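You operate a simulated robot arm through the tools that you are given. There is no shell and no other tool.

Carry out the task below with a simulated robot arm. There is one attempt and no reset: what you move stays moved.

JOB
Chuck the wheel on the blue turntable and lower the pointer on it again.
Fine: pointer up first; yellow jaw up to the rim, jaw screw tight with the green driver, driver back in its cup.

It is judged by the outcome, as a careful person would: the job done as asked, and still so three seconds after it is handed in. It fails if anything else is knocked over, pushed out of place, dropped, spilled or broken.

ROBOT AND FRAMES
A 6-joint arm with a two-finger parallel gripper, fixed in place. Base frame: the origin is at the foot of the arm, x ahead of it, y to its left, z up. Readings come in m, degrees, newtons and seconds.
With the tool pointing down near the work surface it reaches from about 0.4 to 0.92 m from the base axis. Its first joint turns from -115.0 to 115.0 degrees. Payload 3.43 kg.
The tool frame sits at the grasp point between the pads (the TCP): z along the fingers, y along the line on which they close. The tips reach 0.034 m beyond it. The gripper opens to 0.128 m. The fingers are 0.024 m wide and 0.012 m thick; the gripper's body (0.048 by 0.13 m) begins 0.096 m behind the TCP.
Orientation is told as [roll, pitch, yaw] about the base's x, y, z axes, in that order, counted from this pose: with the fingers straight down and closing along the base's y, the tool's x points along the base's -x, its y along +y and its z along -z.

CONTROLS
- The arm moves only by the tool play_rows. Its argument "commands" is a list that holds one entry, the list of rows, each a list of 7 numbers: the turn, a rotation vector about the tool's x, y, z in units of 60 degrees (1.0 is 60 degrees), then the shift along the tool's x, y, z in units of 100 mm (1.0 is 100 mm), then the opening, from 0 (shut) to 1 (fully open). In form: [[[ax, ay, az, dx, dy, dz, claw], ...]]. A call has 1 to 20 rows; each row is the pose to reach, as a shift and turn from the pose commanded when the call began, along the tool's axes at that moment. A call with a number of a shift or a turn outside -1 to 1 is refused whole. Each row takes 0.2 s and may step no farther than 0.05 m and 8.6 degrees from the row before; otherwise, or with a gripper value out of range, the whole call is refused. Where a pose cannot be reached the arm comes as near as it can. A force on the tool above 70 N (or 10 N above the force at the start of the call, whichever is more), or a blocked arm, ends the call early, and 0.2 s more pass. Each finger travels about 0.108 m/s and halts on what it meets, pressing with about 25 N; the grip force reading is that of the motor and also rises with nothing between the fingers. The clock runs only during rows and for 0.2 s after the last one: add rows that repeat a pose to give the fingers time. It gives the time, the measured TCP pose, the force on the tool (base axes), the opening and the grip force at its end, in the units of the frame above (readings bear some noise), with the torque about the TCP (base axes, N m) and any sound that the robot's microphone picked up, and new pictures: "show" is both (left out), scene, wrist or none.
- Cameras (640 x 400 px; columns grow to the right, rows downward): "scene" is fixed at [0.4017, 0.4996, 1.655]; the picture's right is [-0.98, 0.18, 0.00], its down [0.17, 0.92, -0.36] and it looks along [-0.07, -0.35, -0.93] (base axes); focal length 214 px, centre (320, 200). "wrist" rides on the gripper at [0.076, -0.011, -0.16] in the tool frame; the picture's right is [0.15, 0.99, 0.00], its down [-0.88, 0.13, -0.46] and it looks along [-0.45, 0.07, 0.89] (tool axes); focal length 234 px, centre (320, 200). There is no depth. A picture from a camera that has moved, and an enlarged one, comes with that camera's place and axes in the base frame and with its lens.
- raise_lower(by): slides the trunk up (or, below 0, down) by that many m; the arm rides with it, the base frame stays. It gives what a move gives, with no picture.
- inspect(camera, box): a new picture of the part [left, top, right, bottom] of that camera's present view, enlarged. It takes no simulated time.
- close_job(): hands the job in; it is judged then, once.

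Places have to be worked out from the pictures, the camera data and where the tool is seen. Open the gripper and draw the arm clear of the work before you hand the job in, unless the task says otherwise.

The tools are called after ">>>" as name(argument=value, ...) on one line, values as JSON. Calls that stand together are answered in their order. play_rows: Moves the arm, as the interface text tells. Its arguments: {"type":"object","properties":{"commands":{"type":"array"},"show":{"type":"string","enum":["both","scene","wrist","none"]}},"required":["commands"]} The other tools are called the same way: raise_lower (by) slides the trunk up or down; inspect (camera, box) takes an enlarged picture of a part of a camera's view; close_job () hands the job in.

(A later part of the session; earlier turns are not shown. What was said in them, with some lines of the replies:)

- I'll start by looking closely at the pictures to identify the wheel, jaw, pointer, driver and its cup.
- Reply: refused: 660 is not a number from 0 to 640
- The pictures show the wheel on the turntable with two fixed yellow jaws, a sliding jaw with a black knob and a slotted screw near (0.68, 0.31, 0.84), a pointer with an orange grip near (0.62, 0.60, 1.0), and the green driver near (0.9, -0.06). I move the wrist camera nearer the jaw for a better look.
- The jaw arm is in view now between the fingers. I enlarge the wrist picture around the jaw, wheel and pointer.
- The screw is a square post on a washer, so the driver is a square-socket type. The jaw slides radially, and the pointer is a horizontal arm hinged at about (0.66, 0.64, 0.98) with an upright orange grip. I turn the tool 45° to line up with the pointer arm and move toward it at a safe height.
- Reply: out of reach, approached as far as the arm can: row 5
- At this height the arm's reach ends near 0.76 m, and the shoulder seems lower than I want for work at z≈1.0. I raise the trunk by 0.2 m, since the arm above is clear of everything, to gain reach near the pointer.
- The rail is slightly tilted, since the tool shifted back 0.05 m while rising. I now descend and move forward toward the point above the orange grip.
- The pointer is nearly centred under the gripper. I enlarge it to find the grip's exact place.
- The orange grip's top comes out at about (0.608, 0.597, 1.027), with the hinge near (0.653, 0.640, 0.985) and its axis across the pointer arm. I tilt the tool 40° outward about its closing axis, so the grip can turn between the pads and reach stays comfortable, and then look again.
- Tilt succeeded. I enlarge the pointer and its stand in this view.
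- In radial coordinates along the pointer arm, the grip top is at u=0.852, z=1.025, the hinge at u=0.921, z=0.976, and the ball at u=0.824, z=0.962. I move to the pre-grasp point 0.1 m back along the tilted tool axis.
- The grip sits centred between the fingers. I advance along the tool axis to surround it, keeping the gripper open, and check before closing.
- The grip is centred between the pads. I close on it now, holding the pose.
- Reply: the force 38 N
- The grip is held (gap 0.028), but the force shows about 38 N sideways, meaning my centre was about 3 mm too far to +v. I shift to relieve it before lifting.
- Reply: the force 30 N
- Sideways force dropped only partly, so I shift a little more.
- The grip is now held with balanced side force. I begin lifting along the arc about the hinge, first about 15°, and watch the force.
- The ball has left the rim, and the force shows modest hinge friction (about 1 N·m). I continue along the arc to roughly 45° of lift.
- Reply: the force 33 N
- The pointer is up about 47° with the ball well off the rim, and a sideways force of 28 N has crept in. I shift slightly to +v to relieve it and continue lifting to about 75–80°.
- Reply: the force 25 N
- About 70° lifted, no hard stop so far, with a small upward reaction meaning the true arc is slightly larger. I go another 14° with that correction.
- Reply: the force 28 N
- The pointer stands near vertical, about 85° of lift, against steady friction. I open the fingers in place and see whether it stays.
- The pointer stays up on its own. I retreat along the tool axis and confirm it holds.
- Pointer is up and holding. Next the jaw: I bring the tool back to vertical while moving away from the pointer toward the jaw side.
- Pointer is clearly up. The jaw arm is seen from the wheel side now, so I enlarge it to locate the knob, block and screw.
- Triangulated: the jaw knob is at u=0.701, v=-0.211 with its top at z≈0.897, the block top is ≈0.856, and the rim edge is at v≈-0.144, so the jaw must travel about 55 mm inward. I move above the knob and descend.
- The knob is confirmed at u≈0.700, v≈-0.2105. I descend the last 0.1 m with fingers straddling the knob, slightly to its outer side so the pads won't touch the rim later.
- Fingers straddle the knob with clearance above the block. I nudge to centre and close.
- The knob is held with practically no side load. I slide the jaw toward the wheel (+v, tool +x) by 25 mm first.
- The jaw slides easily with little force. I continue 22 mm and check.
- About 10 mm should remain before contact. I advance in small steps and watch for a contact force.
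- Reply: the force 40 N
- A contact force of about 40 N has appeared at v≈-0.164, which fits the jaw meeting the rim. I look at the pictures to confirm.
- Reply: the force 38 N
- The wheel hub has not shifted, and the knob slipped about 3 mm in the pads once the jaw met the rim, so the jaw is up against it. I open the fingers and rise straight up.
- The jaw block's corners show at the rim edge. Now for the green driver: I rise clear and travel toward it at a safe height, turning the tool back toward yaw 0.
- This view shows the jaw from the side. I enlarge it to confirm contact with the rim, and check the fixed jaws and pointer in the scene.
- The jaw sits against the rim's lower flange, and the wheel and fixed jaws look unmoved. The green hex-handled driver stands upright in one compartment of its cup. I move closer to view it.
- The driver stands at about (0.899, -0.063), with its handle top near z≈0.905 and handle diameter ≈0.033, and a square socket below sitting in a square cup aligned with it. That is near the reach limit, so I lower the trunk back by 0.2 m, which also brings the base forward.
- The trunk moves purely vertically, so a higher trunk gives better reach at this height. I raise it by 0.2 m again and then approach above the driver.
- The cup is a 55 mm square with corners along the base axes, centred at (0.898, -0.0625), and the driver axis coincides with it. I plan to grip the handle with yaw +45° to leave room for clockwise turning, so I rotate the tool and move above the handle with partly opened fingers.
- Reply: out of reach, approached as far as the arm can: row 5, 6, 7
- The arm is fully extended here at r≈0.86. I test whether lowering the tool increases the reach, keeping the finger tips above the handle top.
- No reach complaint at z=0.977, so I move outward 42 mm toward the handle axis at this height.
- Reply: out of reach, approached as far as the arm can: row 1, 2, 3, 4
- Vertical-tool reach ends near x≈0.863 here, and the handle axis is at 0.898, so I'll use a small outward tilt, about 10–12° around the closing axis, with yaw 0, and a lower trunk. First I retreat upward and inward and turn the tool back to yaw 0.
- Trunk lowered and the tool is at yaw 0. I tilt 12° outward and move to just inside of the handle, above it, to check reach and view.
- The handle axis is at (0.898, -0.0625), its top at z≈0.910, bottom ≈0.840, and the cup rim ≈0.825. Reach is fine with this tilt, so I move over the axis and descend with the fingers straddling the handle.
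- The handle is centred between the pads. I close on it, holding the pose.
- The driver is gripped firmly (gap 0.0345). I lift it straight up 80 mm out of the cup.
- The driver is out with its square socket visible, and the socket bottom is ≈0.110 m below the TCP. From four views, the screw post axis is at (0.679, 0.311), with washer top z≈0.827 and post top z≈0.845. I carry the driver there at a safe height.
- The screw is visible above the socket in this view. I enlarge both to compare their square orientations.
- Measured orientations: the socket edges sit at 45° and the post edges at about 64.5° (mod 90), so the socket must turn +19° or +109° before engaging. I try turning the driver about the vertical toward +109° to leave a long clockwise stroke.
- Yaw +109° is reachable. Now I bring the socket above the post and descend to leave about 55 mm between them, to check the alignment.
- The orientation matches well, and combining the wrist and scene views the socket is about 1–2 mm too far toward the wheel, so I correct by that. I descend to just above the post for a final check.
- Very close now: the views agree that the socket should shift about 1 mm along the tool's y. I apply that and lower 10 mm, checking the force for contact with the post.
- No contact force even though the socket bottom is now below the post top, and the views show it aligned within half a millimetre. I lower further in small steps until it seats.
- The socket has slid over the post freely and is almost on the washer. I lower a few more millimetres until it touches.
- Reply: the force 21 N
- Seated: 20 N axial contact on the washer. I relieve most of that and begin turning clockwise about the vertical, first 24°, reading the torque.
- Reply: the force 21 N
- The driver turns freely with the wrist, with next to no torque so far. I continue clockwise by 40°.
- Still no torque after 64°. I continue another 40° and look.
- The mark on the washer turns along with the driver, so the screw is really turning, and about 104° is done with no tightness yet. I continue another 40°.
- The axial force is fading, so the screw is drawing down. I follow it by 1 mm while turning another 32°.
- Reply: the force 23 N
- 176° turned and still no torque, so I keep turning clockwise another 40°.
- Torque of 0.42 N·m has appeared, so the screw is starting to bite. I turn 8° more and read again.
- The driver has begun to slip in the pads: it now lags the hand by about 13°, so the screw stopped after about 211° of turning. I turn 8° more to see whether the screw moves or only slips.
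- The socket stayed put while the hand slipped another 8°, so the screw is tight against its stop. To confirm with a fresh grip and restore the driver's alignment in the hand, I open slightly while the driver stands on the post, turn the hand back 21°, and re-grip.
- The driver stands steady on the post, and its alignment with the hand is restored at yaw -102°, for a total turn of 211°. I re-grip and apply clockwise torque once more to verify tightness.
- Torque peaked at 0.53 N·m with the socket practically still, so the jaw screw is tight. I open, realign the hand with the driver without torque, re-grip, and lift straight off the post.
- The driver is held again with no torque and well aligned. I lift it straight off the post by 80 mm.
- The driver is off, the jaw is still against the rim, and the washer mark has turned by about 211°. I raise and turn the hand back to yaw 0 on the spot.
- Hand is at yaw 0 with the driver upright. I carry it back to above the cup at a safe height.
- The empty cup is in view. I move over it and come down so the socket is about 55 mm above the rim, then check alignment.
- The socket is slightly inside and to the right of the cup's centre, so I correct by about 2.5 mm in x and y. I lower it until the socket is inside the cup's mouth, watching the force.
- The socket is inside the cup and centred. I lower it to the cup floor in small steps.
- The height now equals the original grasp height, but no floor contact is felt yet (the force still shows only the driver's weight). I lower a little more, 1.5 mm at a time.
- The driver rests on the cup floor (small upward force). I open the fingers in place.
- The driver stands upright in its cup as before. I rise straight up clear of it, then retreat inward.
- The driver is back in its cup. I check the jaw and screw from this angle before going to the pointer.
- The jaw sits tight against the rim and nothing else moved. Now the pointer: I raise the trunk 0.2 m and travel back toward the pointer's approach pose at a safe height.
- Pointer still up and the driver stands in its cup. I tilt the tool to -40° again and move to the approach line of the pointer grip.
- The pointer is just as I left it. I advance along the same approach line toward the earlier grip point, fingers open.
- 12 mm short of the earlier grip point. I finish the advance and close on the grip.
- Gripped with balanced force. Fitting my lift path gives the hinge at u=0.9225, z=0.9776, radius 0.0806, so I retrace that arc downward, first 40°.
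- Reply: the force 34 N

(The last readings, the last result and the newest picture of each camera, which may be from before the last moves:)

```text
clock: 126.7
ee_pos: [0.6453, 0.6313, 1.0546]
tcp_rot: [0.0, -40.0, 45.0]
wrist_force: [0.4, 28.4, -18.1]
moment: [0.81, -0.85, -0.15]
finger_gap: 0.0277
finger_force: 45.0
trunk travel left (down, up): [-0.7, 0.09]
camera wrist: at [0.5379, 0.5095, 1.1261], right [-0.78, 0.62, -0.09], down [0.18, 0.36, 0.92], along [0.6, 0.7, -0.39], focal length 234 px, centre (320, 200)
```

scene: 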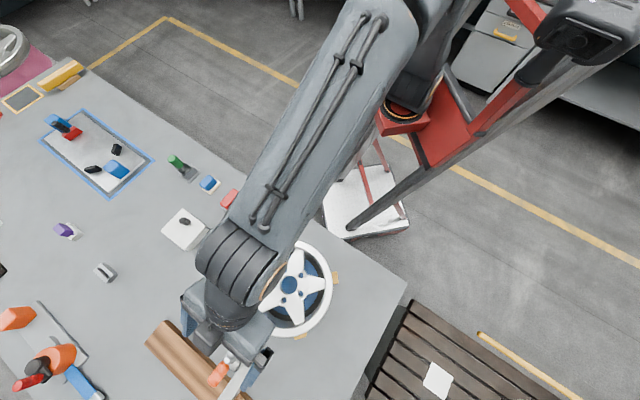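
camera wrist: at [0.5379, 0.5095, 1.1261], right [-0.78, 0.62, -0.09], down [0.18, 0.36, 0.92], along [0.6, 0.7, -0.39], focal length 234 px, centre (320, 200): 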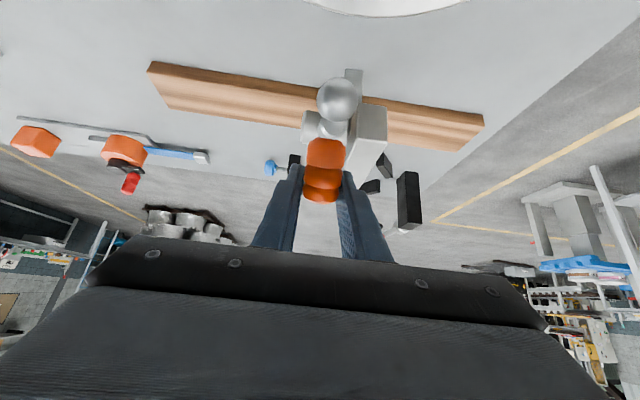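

Following well, with steady hinge friction and some side load that I'll trim. I continue the arc down to about 14° above the rest position.

>>> play_rows(commands=[[[0, 0, 0, 0.0, 0.012, 0, 0], [0, 0, 0, 0.054, 0.012, -0.014, 0], [0, 0, 0, 0.108, 0.012, -0.028, 0], [0, 0, 0, 0.162, 0.012, -0.041, 0], [0, 0, 0, 0.216, 0.012, -0.054, 0], [0, 0, 0, 0.271, 0.012, -0.059, 0], [0, 0, 0, 0.326, 0.012, -0.063, 0], [0, 0, 0, 0.381, 0.012, -0.061, 0], [0, 0, 0, 0.436, 0.012, -0.058, 0], [0, 0, 0, 0.436, 0.012, -0.058, 0]]], show="wrist")

>>> inspect(camera="wrist", box=[256, 50, 416, 150])

```text
clock: 128.8
ee_pos: [0.6184, 0.6039, 1.0335]
tcp_rot: [0.0, -40.2, 45.0]
wrist_force: [1.2, 15.4, 12.6]
moment: [1.03, -0.95, -0.03]
finger_gap: 0.0277
finger_force: 45.3
trunk travel left (down, up): [-0.7, 0.09]
camera wrist: at [0.511, 0.4829, 1.1055], right [-0.78, 0.62, -0.09], down [0.18, 0.36, 0.92], along [0.6, 0.7, -0.39], focal length 234 px, centre (320, 200)
```

wrist: 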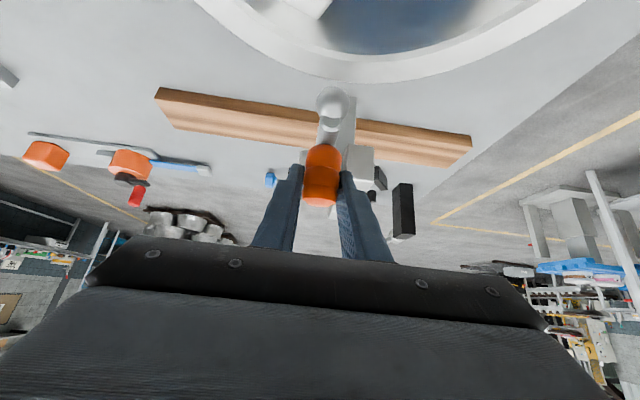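

```text
4.00 times, centred on (336, 100) of wrist
camera zoom: at [0.511, 0.4829, 1.1055], right [-0.78, 0.62, -0.09], down [0.18, 0.36, 0.92], along [0.6, 0.7, -0.39], focal length 937 px, centre (256, 600)
```

zoom: 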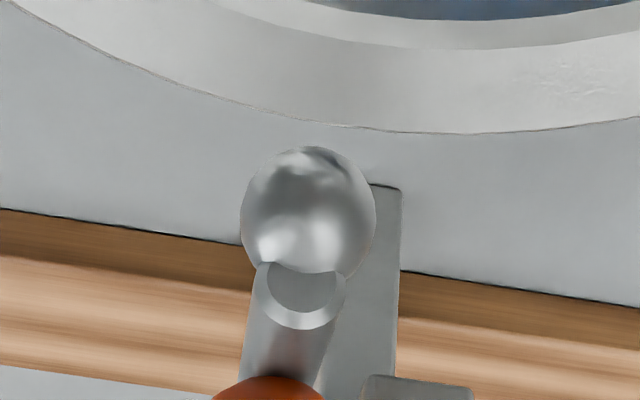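

About 15° remain and the forces are just hinge friction. I go down another 10°, slowly.

>>> play_rows(commands=[[[0, 0, 0, 0.04, 0.006, 0.006, 0], [0, 0, 0, 0.083, 0.006, 0.014, 0], [0, 0, 0, 0.11, 0.006, 0.021, 0], [0, 0, 0, 0.137, 0.006, 0.028, 0], [0, 0, 0, 0.137, 0.006, 0.028, 0]]], show="wrist")

>>> inspect(camera="wrist", box=[256, 60, 416, 160])

```text
clock: 130.1
ee_pos: [0.6107, 0.5989, 1.0226]
tcp_rot: [0.0, -40.1, 44.9]
wrist_force: [7.6, 8.4, 11.7]
moment: [0.96, -1.04, 0.0]
finger_gap: 0.0278
finger_force: 45.0
trunk travel left (down, up): [-0.7, 0.09]
camera wrist: at [0.5048, 0.4768, 1.0942], right [-0.78, 0.62, -0.09], down [0.18, 0.36, 0.92], along [0.6, 0.7, -0.39], focal length 234 px, centre (320, 200)
```

wrist: 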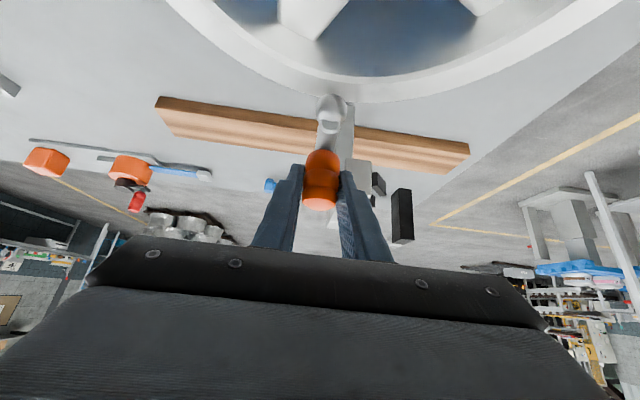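

```text
4.00 times, centred on (336, 110) of wrist
camera zoom: at [0.5048, 0.4768, 1.0942], right [-0.78, 0.62, -0.09], down [0.18, 0.36, 0.92], along [0.6, 0.7, -0.39], focal length 937 px, centre (256, 560)
```

zoom: 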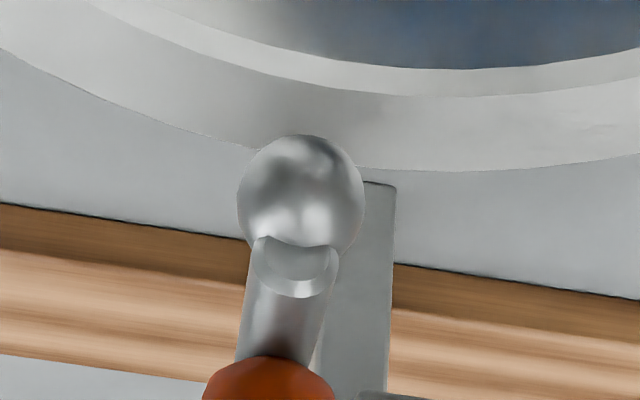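

Just the friction force so far, with about 5° to go. I creep on by 2° and check.

>>> play_rows(commands=[[[0, 0, 0, 0.014, 0, 0.004, 0], [0, 0, 0, 0.027, 0, 0.008, 0], [0, 0, 0, 0.04, 0, 0.013, 0], [0, 0, 0, 0.04, 0, 0.013, 0]]], show="none")

```text
clock: 131.1
ee_pos: [0.6102, 0.5953, 1.0196]
tcp_rot: [0.0, -40.1, 44.9]
wrist_force: [15.7, 6.4, 12.1]
moment: [0.91, -1.05, 0.0]
finger_gap: 0.0277
finger_force: 44.8
trunk travel left (down, up): [-0.7, 0.09]
```

>>> play_rows(commands=[[[0, 0, 0, 0.012, 0, 0.005, 0], [0, 0, 0, 0.012, 0, 0.005, 0]]], show="none")

>>> play_rows(commands=[[[0, 0, 0, 0.012, 0, 0.006, 0], [0, 0, 0, 0.012, 0, 0.006, 0]]], show="wrist")

>>> inspect(camera="wrist", box=[256, 60, 416, 160])

```text
clock: 131.7
ee_pos: [0.6091, 0.5953, 1.0181]
tcp_rot: [-0.1, -40.2, 44.9]
wrist_force: [13.2, 2.6, 14.9]
moment: [0.84, -1.17, 0.03]
finger_gap: 0.0281
finger_force: 45.1
trunk travel left (down, up): [-0.7, 0.09]
```

```text
clock: 132.2
ee_pos: [0.609, 0.595, 1.0168]
tcp_rot: [0.0, -40.4, 44.9]
wrist_force: [17.8, 8.6, 20.0]
moment: [-0.28, 0.1, -0.08]
finger_gap: 0.0275
finger_force: 44.7
trunk travel left (down, up): [-0.7, 0.09]
camera wrist: at [0.5022, 0.474, 1.0889], right [-0.78, 0.62, -0.09], down [0.18, 0.36, 0.92], along [0.6, 0.7, -0.39], focal length 234 px, centre (320, 200)
```

wrist: 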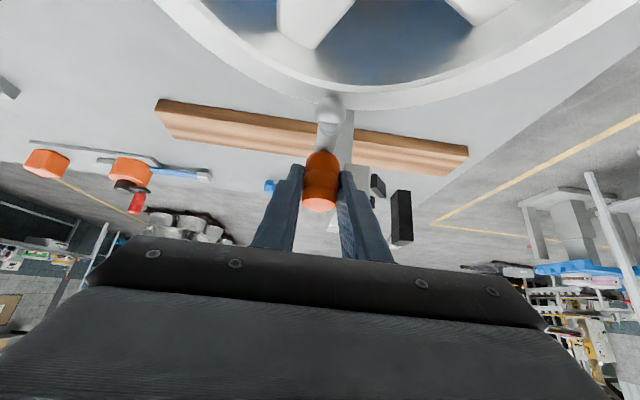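

```text
4.00 times, centred on (336, 110) of wrist
camera zoom: at [0.5022, 0.474, 1.0889], right [-0.78, 0.62, -0.09], down [0.18, 0.36, 0.92], along [0.6, 0.7, -0.39], focal length 937 px, centre (256, 560)
```

zoom: 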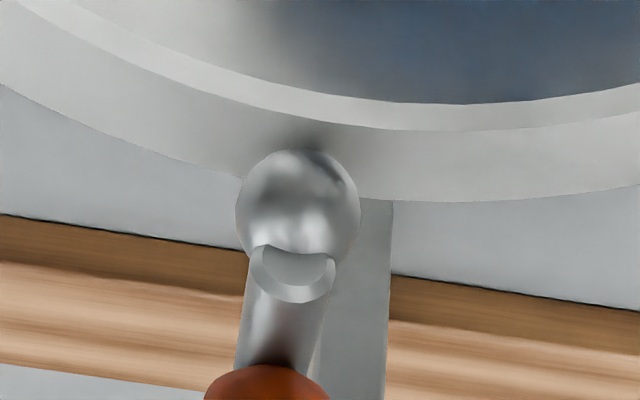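

The force has risen and the moment changed character at z=1.0168, the original rest height, so the ball is touching the rim. I press a hair more to be certain, then check.

>>> play_rows(commands=[[[0, 0, 0, 0.006, 0, 0.003, 0], [0, 0, 0, 0.006, 0, 0.003, 0]]], show="none")

```text
clock: 132.8
ee_pos: [0.6084, 0.5939, 1.0173]
tcp_rot: [0.1, -40.4, 44.9]
wrist_force: [17.5, 6.9, 24.9]
moment: [-0.67, 0.26, 0.02]
finger_gap: 0.0276
finger_force: 44.7
trunk travel left (down, up): [-0.7, 0.09]
```

Position no longer changes while force rises, so the pointer ball is firmly on the rim. I open the fingers.

>>> play_rows(commands=[[[0, 0, 0, 0, 0, 0, 0.3], [0, 0, 0, 0, 0, 0, 0.5], [0, 0, 0, 0, 0, 0, 0.8], [0, 0, 0, 0, 0, 0, 1], [0, 0, 0, 0, 0, 0, 1]]], show="both")

>>> inspect(camera="wrist", box=[224, 60, 416, 180])

```text
clock: 134.1
ee_pos: [0.6085, 0.5954, 1.0148]
tcp_rot: [0.0, -40.1, 45.0]
wrist_force: [-0.4, -0.4, -1.2]
moment: [0.0, -0.01, -0.02]
finger_gap: 0.1282
finger_force: 0.1
trunk travel left (down, up): [-0.7, 0.09]
camera wrist: at [0.5011, 0.4739, 1.0873], right [-0.78, 0.62, -0.09], down [0.18, 0.36, 0.92], along [0.6, 0.7, -0.39], focal length 234 px, centre (320, 200)
```

scene: 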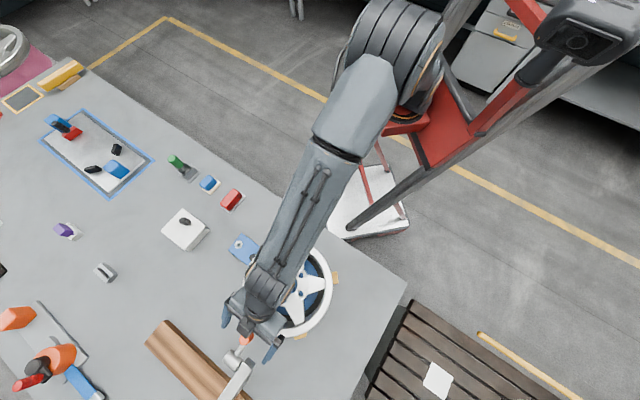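
wrist: 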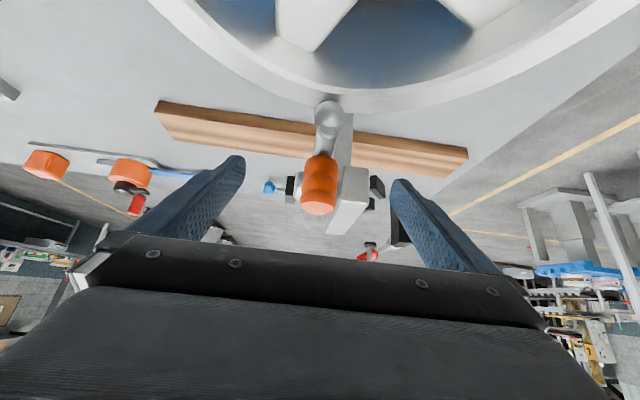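

```text
3.33 times, centred on (320, 120) of wrist
camera zoom: at [0.5011, 0.4739, 1.0873], right [-0.78, 0.62, -0.09], down [0.18, 0.36, 0.92], along [0.6, 0.7, -0.39], focal length 781 px, centre (320, 467)
```

zoom: 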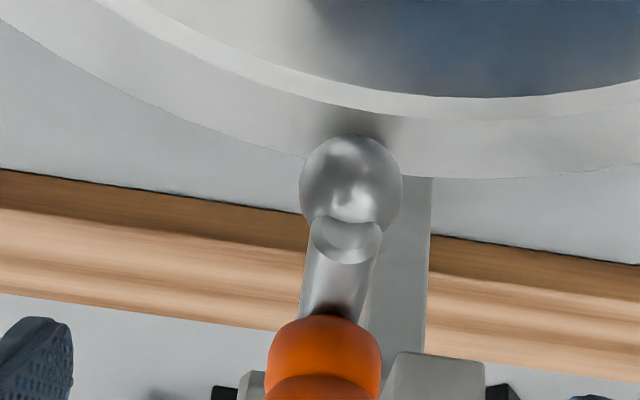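

The pointer rests on the rim. I back off along the tool axis and inspect everything from a distance.

>>> play_rows(commands=[[[0, 0, 0, 0, 0.01, -0.2, 1], [0, 0, 0, 0, 0.02, -0.4, 1], [0, 0, 0, 0, 0.02, -0.65, 1], [0, 0, 0, 0, 0.02, -1.0, 1]]], show="none")

>>> play_rows(commands=[[[0, 0, 0, 0, 0, -0.3, 1], [0, 0, 0, 0, 0, -0.6, 1], [0, 0, 0, 0, 0, -0.9, 1], [0, 0, 0, 0, 0, -0.9, 1]]], show="both")

>>> inspect(camera="wrist", box=[256, 0, 416, 100])

```text
clock: 135.1
ee_pos: [0.5611, 0.552, 1.0939]
tcp_rot: [0.1, -40.1, 44.9]
wrist_force: [0.2, -0.2, 0.0]
moment: [0.02, -0.01, 0.03]
finger_gap: 0.1279
finger_force: 0.1
trunk travel left (down, up): [-0.7, 0.09]
```

```text
clock: 136.1
ee_pos: [0.5181, 0.5093, 1.1597]
tcp_rot: [0.0, -40.2, 45.0]
wrist_force: [1.3, 0.3, -0.4]
moment: [0.06, 0.0, -0.04]
finger_gap: 0.1279
finger_force: 0.1
trunk travel left (down, up): [-0.7, 0.09]
camera wrist: at [0.4116, 0.3881, 1.2321], right [-0.78, 0.62, -0.09], down [0.18, 0.36, 0.92], along [0.6, 0.7, -0.39], focal length 234 px, centre (320, 200)
```

scene: 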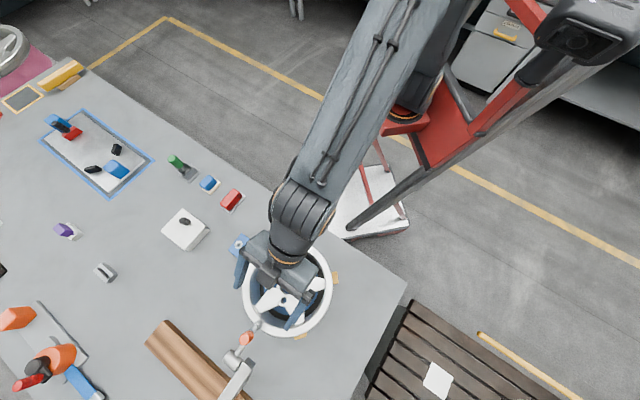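
wrist: 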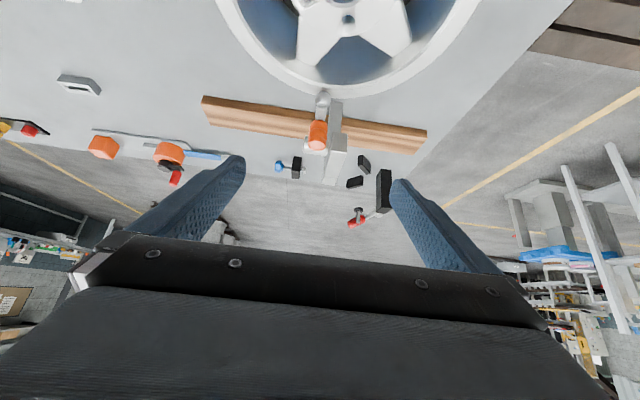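

```text
4.00 times, centred on (336, 50) of wrist
camera zoom: at [0.4116, 0.3881, 1.2321], right [-0.78, 0.62, -0.09], down [0.18, 0.36, 0.92], along [0.6, 0.7, -0.39], focal length 937 px, centre (256, 800)
```

zoom: 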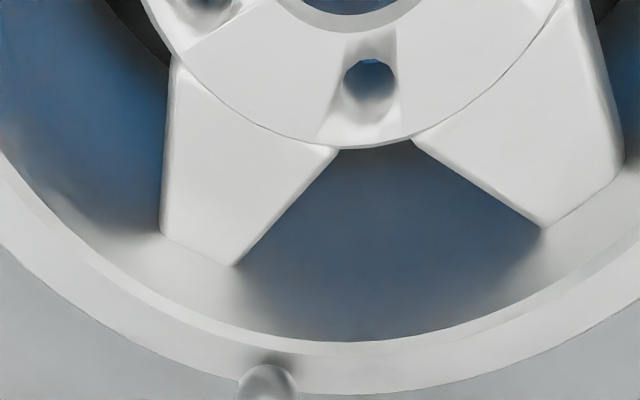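

Pointer is down on the rim. Now I draw the arm clear: rise, un-tilt and move back away from the work.

>>> play_rows(commands=[[[0, 0, 0, -0.15, 0, -0.19, 1], [0, 0, 0, -0.3, 0, -0.38, 1], [0, 0, 0, -0.45, 0, -0.57, 1], [0, 0, 0, -0.6, 0, -0.74, 1]]], show="none")

>>> play_rows(commands=[[[0, 0.11, 0, 0.1, -0.15, -0.08, 1], [0, 0.22, 0, 0.2, -0.3, -0.16, 1], [0, 0.33, 0, 0.3, -0.45, -0.24, 1], [0, 0.44, 0, 0.4, -0.6, -0.32, 1], [0, 0.55, 0, 0.5, -0.75, -0.4, 1], [0, 0.667, 0, 0.6, -0.9, -0.48, 1]]], show="none")

>>> play_rows(commands=[[[0, 0, 0.125, 0.15, -0.15, 0, 1], [0, 0, 0.25, 0.3, -0.3, 0, 1], [0, 0, 0.375, 0.45, -0.45, 0, 1], [0, 0, 0.5, 0.6, -0.6, 0, 1], [0, 0, 0.625, 0.75, -0.75, 0, 1], [0, 0, 0.75, 0.9, -0.9, 0, 1]]], show="none")

>>> play_rows(commands=[[[0, 0, 0, 0, -0.25, 0, 1], [0, 0, 0, 0, -0.5, 0, 1], [0, 0, 0, 0, -0.75, 0, 1], [0, 0, 0, 0, -1.0, 0, 1], [0, 0, 0, 0, -1.0, 0, 1]]], show="both")

```text
clock: 137.1
ee_pos: [0.5176, 0.5064, 1.2542]
tcp_rot: [0.0, -40.1, 44.8]
wrist_force: [0.5, 0.5, -0.8]
moment: [-0.01, -0.02, 0.0]
finger_gap: 0.128
finger_force: 0.0
trunk travel left (down, up): [-0.7, 0.09]
```

```text
clock: 138.4
ee_pos: [0.5292, 0.392, 1.2525]
tcp_rot: [0.1, 0.0, 44.9]
wrist_force: [0.0, -0.1, 1.1]
moment: [0.0, -0.06, -0.01]
finger_gap: 0.1279
finger_force: 0.0
trunk travel left (down, up): [-0.7, 0.09]
```

```text
clock: 139.8
ee_pos: [0.5287, 0.2648, 1.2532]
tcp_rot: [0.1, 0.0, -0.1]
wrist_force: [0.0, 0.2, -0.3]
moment: [-0.04, -0.01, 0.01]
finger_gap: 0.1283
finger_force: 0.0
trunk travel left (down, up): [-0.7, 0.09]
```

```text
clock: 141.1
ee_pos: [0.5297, 0.1649, 1.2542]
tcp_rot: [0.1, -0.1, 0.0]
wrist_force: [-0.1, -0.8, 0.1]
moment: [0.02, 0.01, -0.02]
finger_gap: 0.1278
finger_force: 0.0
trunk travel left (down, up): [-0.7, 0.09]
camera wrist: at [0.4522, 0.1543, 1.412], right [-0.15, 0.99, 0.0], down [0.88, 0.13, 0.46], along [0.45, 0.07, -0.89], focal length 234 px, centre (320, 200)
```

scene: 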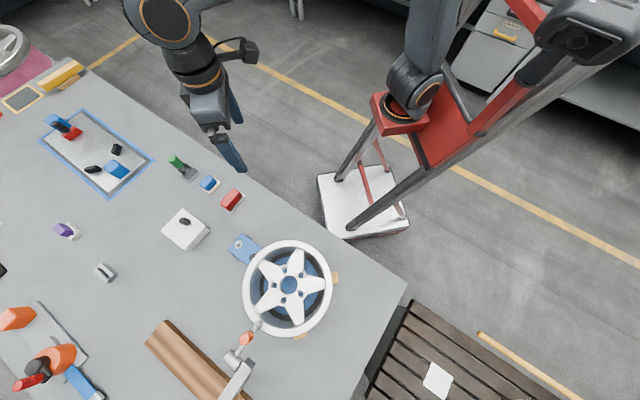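
wrist: 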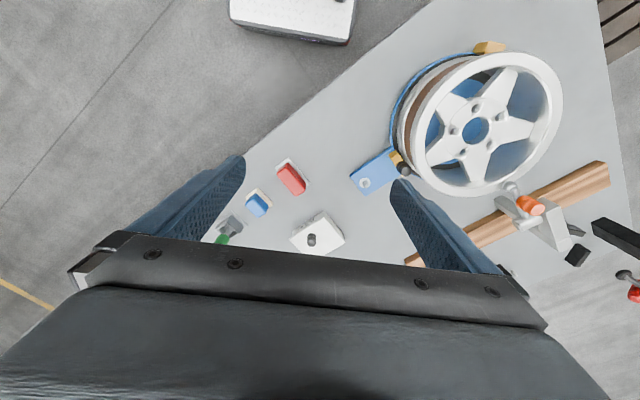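

The arm is clear of the work. I inspect the pointer, the driver in its cup, and the wheel once more before handing in.

>>> inspect(camera="scene", box=[180, 300, 340, 400])

>>> inspect(camera="scene", box=[140, 135, 220, 185])

>>> inspect(camera="wrist", box=[340, 30, 580, 180])

>>> inspect(camera="wrist", box=[470, 160, 566, 220])

```text
4.00 times, centred on (260, 350) of scene
camera zoom: at [0.4017, 0.4996, 1.655], right [-0.98, 0.18, 0.0], down [0.17, 0.92, -0.36], along [-0.07, -0.35, -0.93], focal length 858 px, centre (560, -400)
```

zoom: 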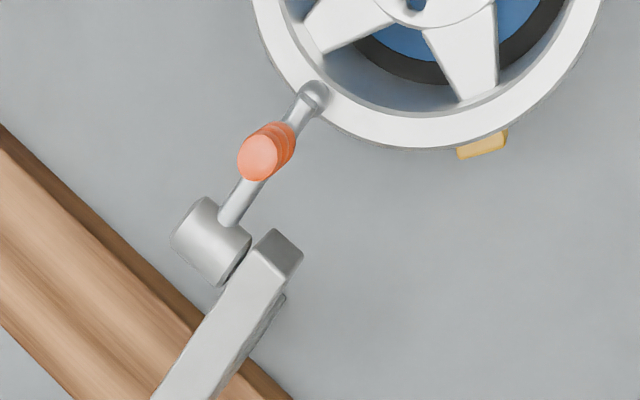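

```text
8.00 times, centred on (180, 160) of scene
camera zoom: at [0.4017, 0.4996, 1.655], right [-0.98, 0.18, 0.0], down [0.17, 0.92, -0.36], along [-0.07, -0.35, -0.93], focal length 1716 px, centre (1440, 520)
```

zoom: 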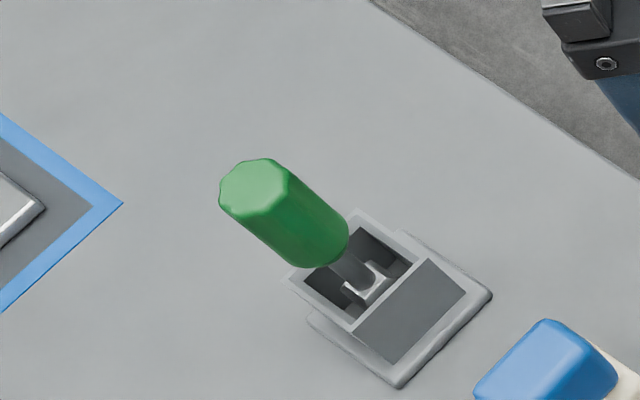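

```text
2.67 times, centred on (460, 105) of wrist
camera zoom: at [0.4522, 0.1543, 1.412], right [-0.15, 0.99, 0.0], down [0.88, 0.13, 0.46], along [0.45, 0.07, -0.89], focal length 624 px, centre (-53, 453)
```

zoom: 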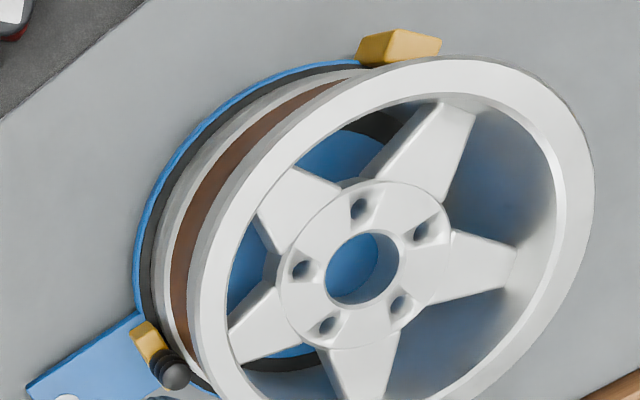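

```text
6.67 times, centred on (518, 190) of wrist
camera zoom: at [0.4522, 0.1543, 1.412], right [-0.15, 0.99, 0.0], down [0.88, 0.13, 0.46], along [0.45, 0.07, -0.89], focal length 1561 px, centre (-1000, 267)
```

zoom: 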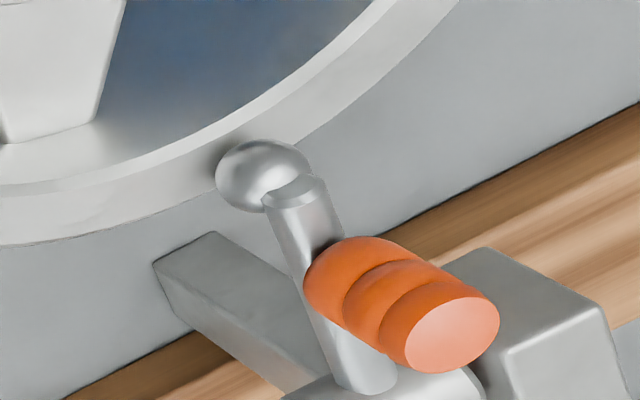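

The pointer's ball is back on the rim, in the same place as at the start. The jaw is against the rim with its screw tight, the driver stands in its cup, nothing else has moved, and the gripper is open and clear. I hand the job in.

>>> close_job()

```text
The job is handed in.
```

The wheel is chucked on the blue turntable and the pointer is back down on its rim. I've handed the job in.

- **Pointer up first:** I lifted it about 85° on its hinge before touching the jaw. It stayed up on its own throughout.
- **Yellow jaw:** It slid about 50 mm until it pressed against the rim's lower flange, with a contact force of around 40 N. The wheel may have moved a millimetre or two toward the fixed jaws; I couldn't tell that from measuring error.
- **Jaw screw:** I turned it about 211° clockwise with the green driver until it stopped. A second check with a fresh grip read 0.53 N·m before the handle slipped in the fingers, so I took it as tight.
- **Driver:** It stands upright in its cup again.
- **Pointer down:** I lowered it until the ball pressed firmly on the rim, in the same place as at the start.

The final pictures show nothing else moved or knocked over, and the gripper is open and clear of the work.
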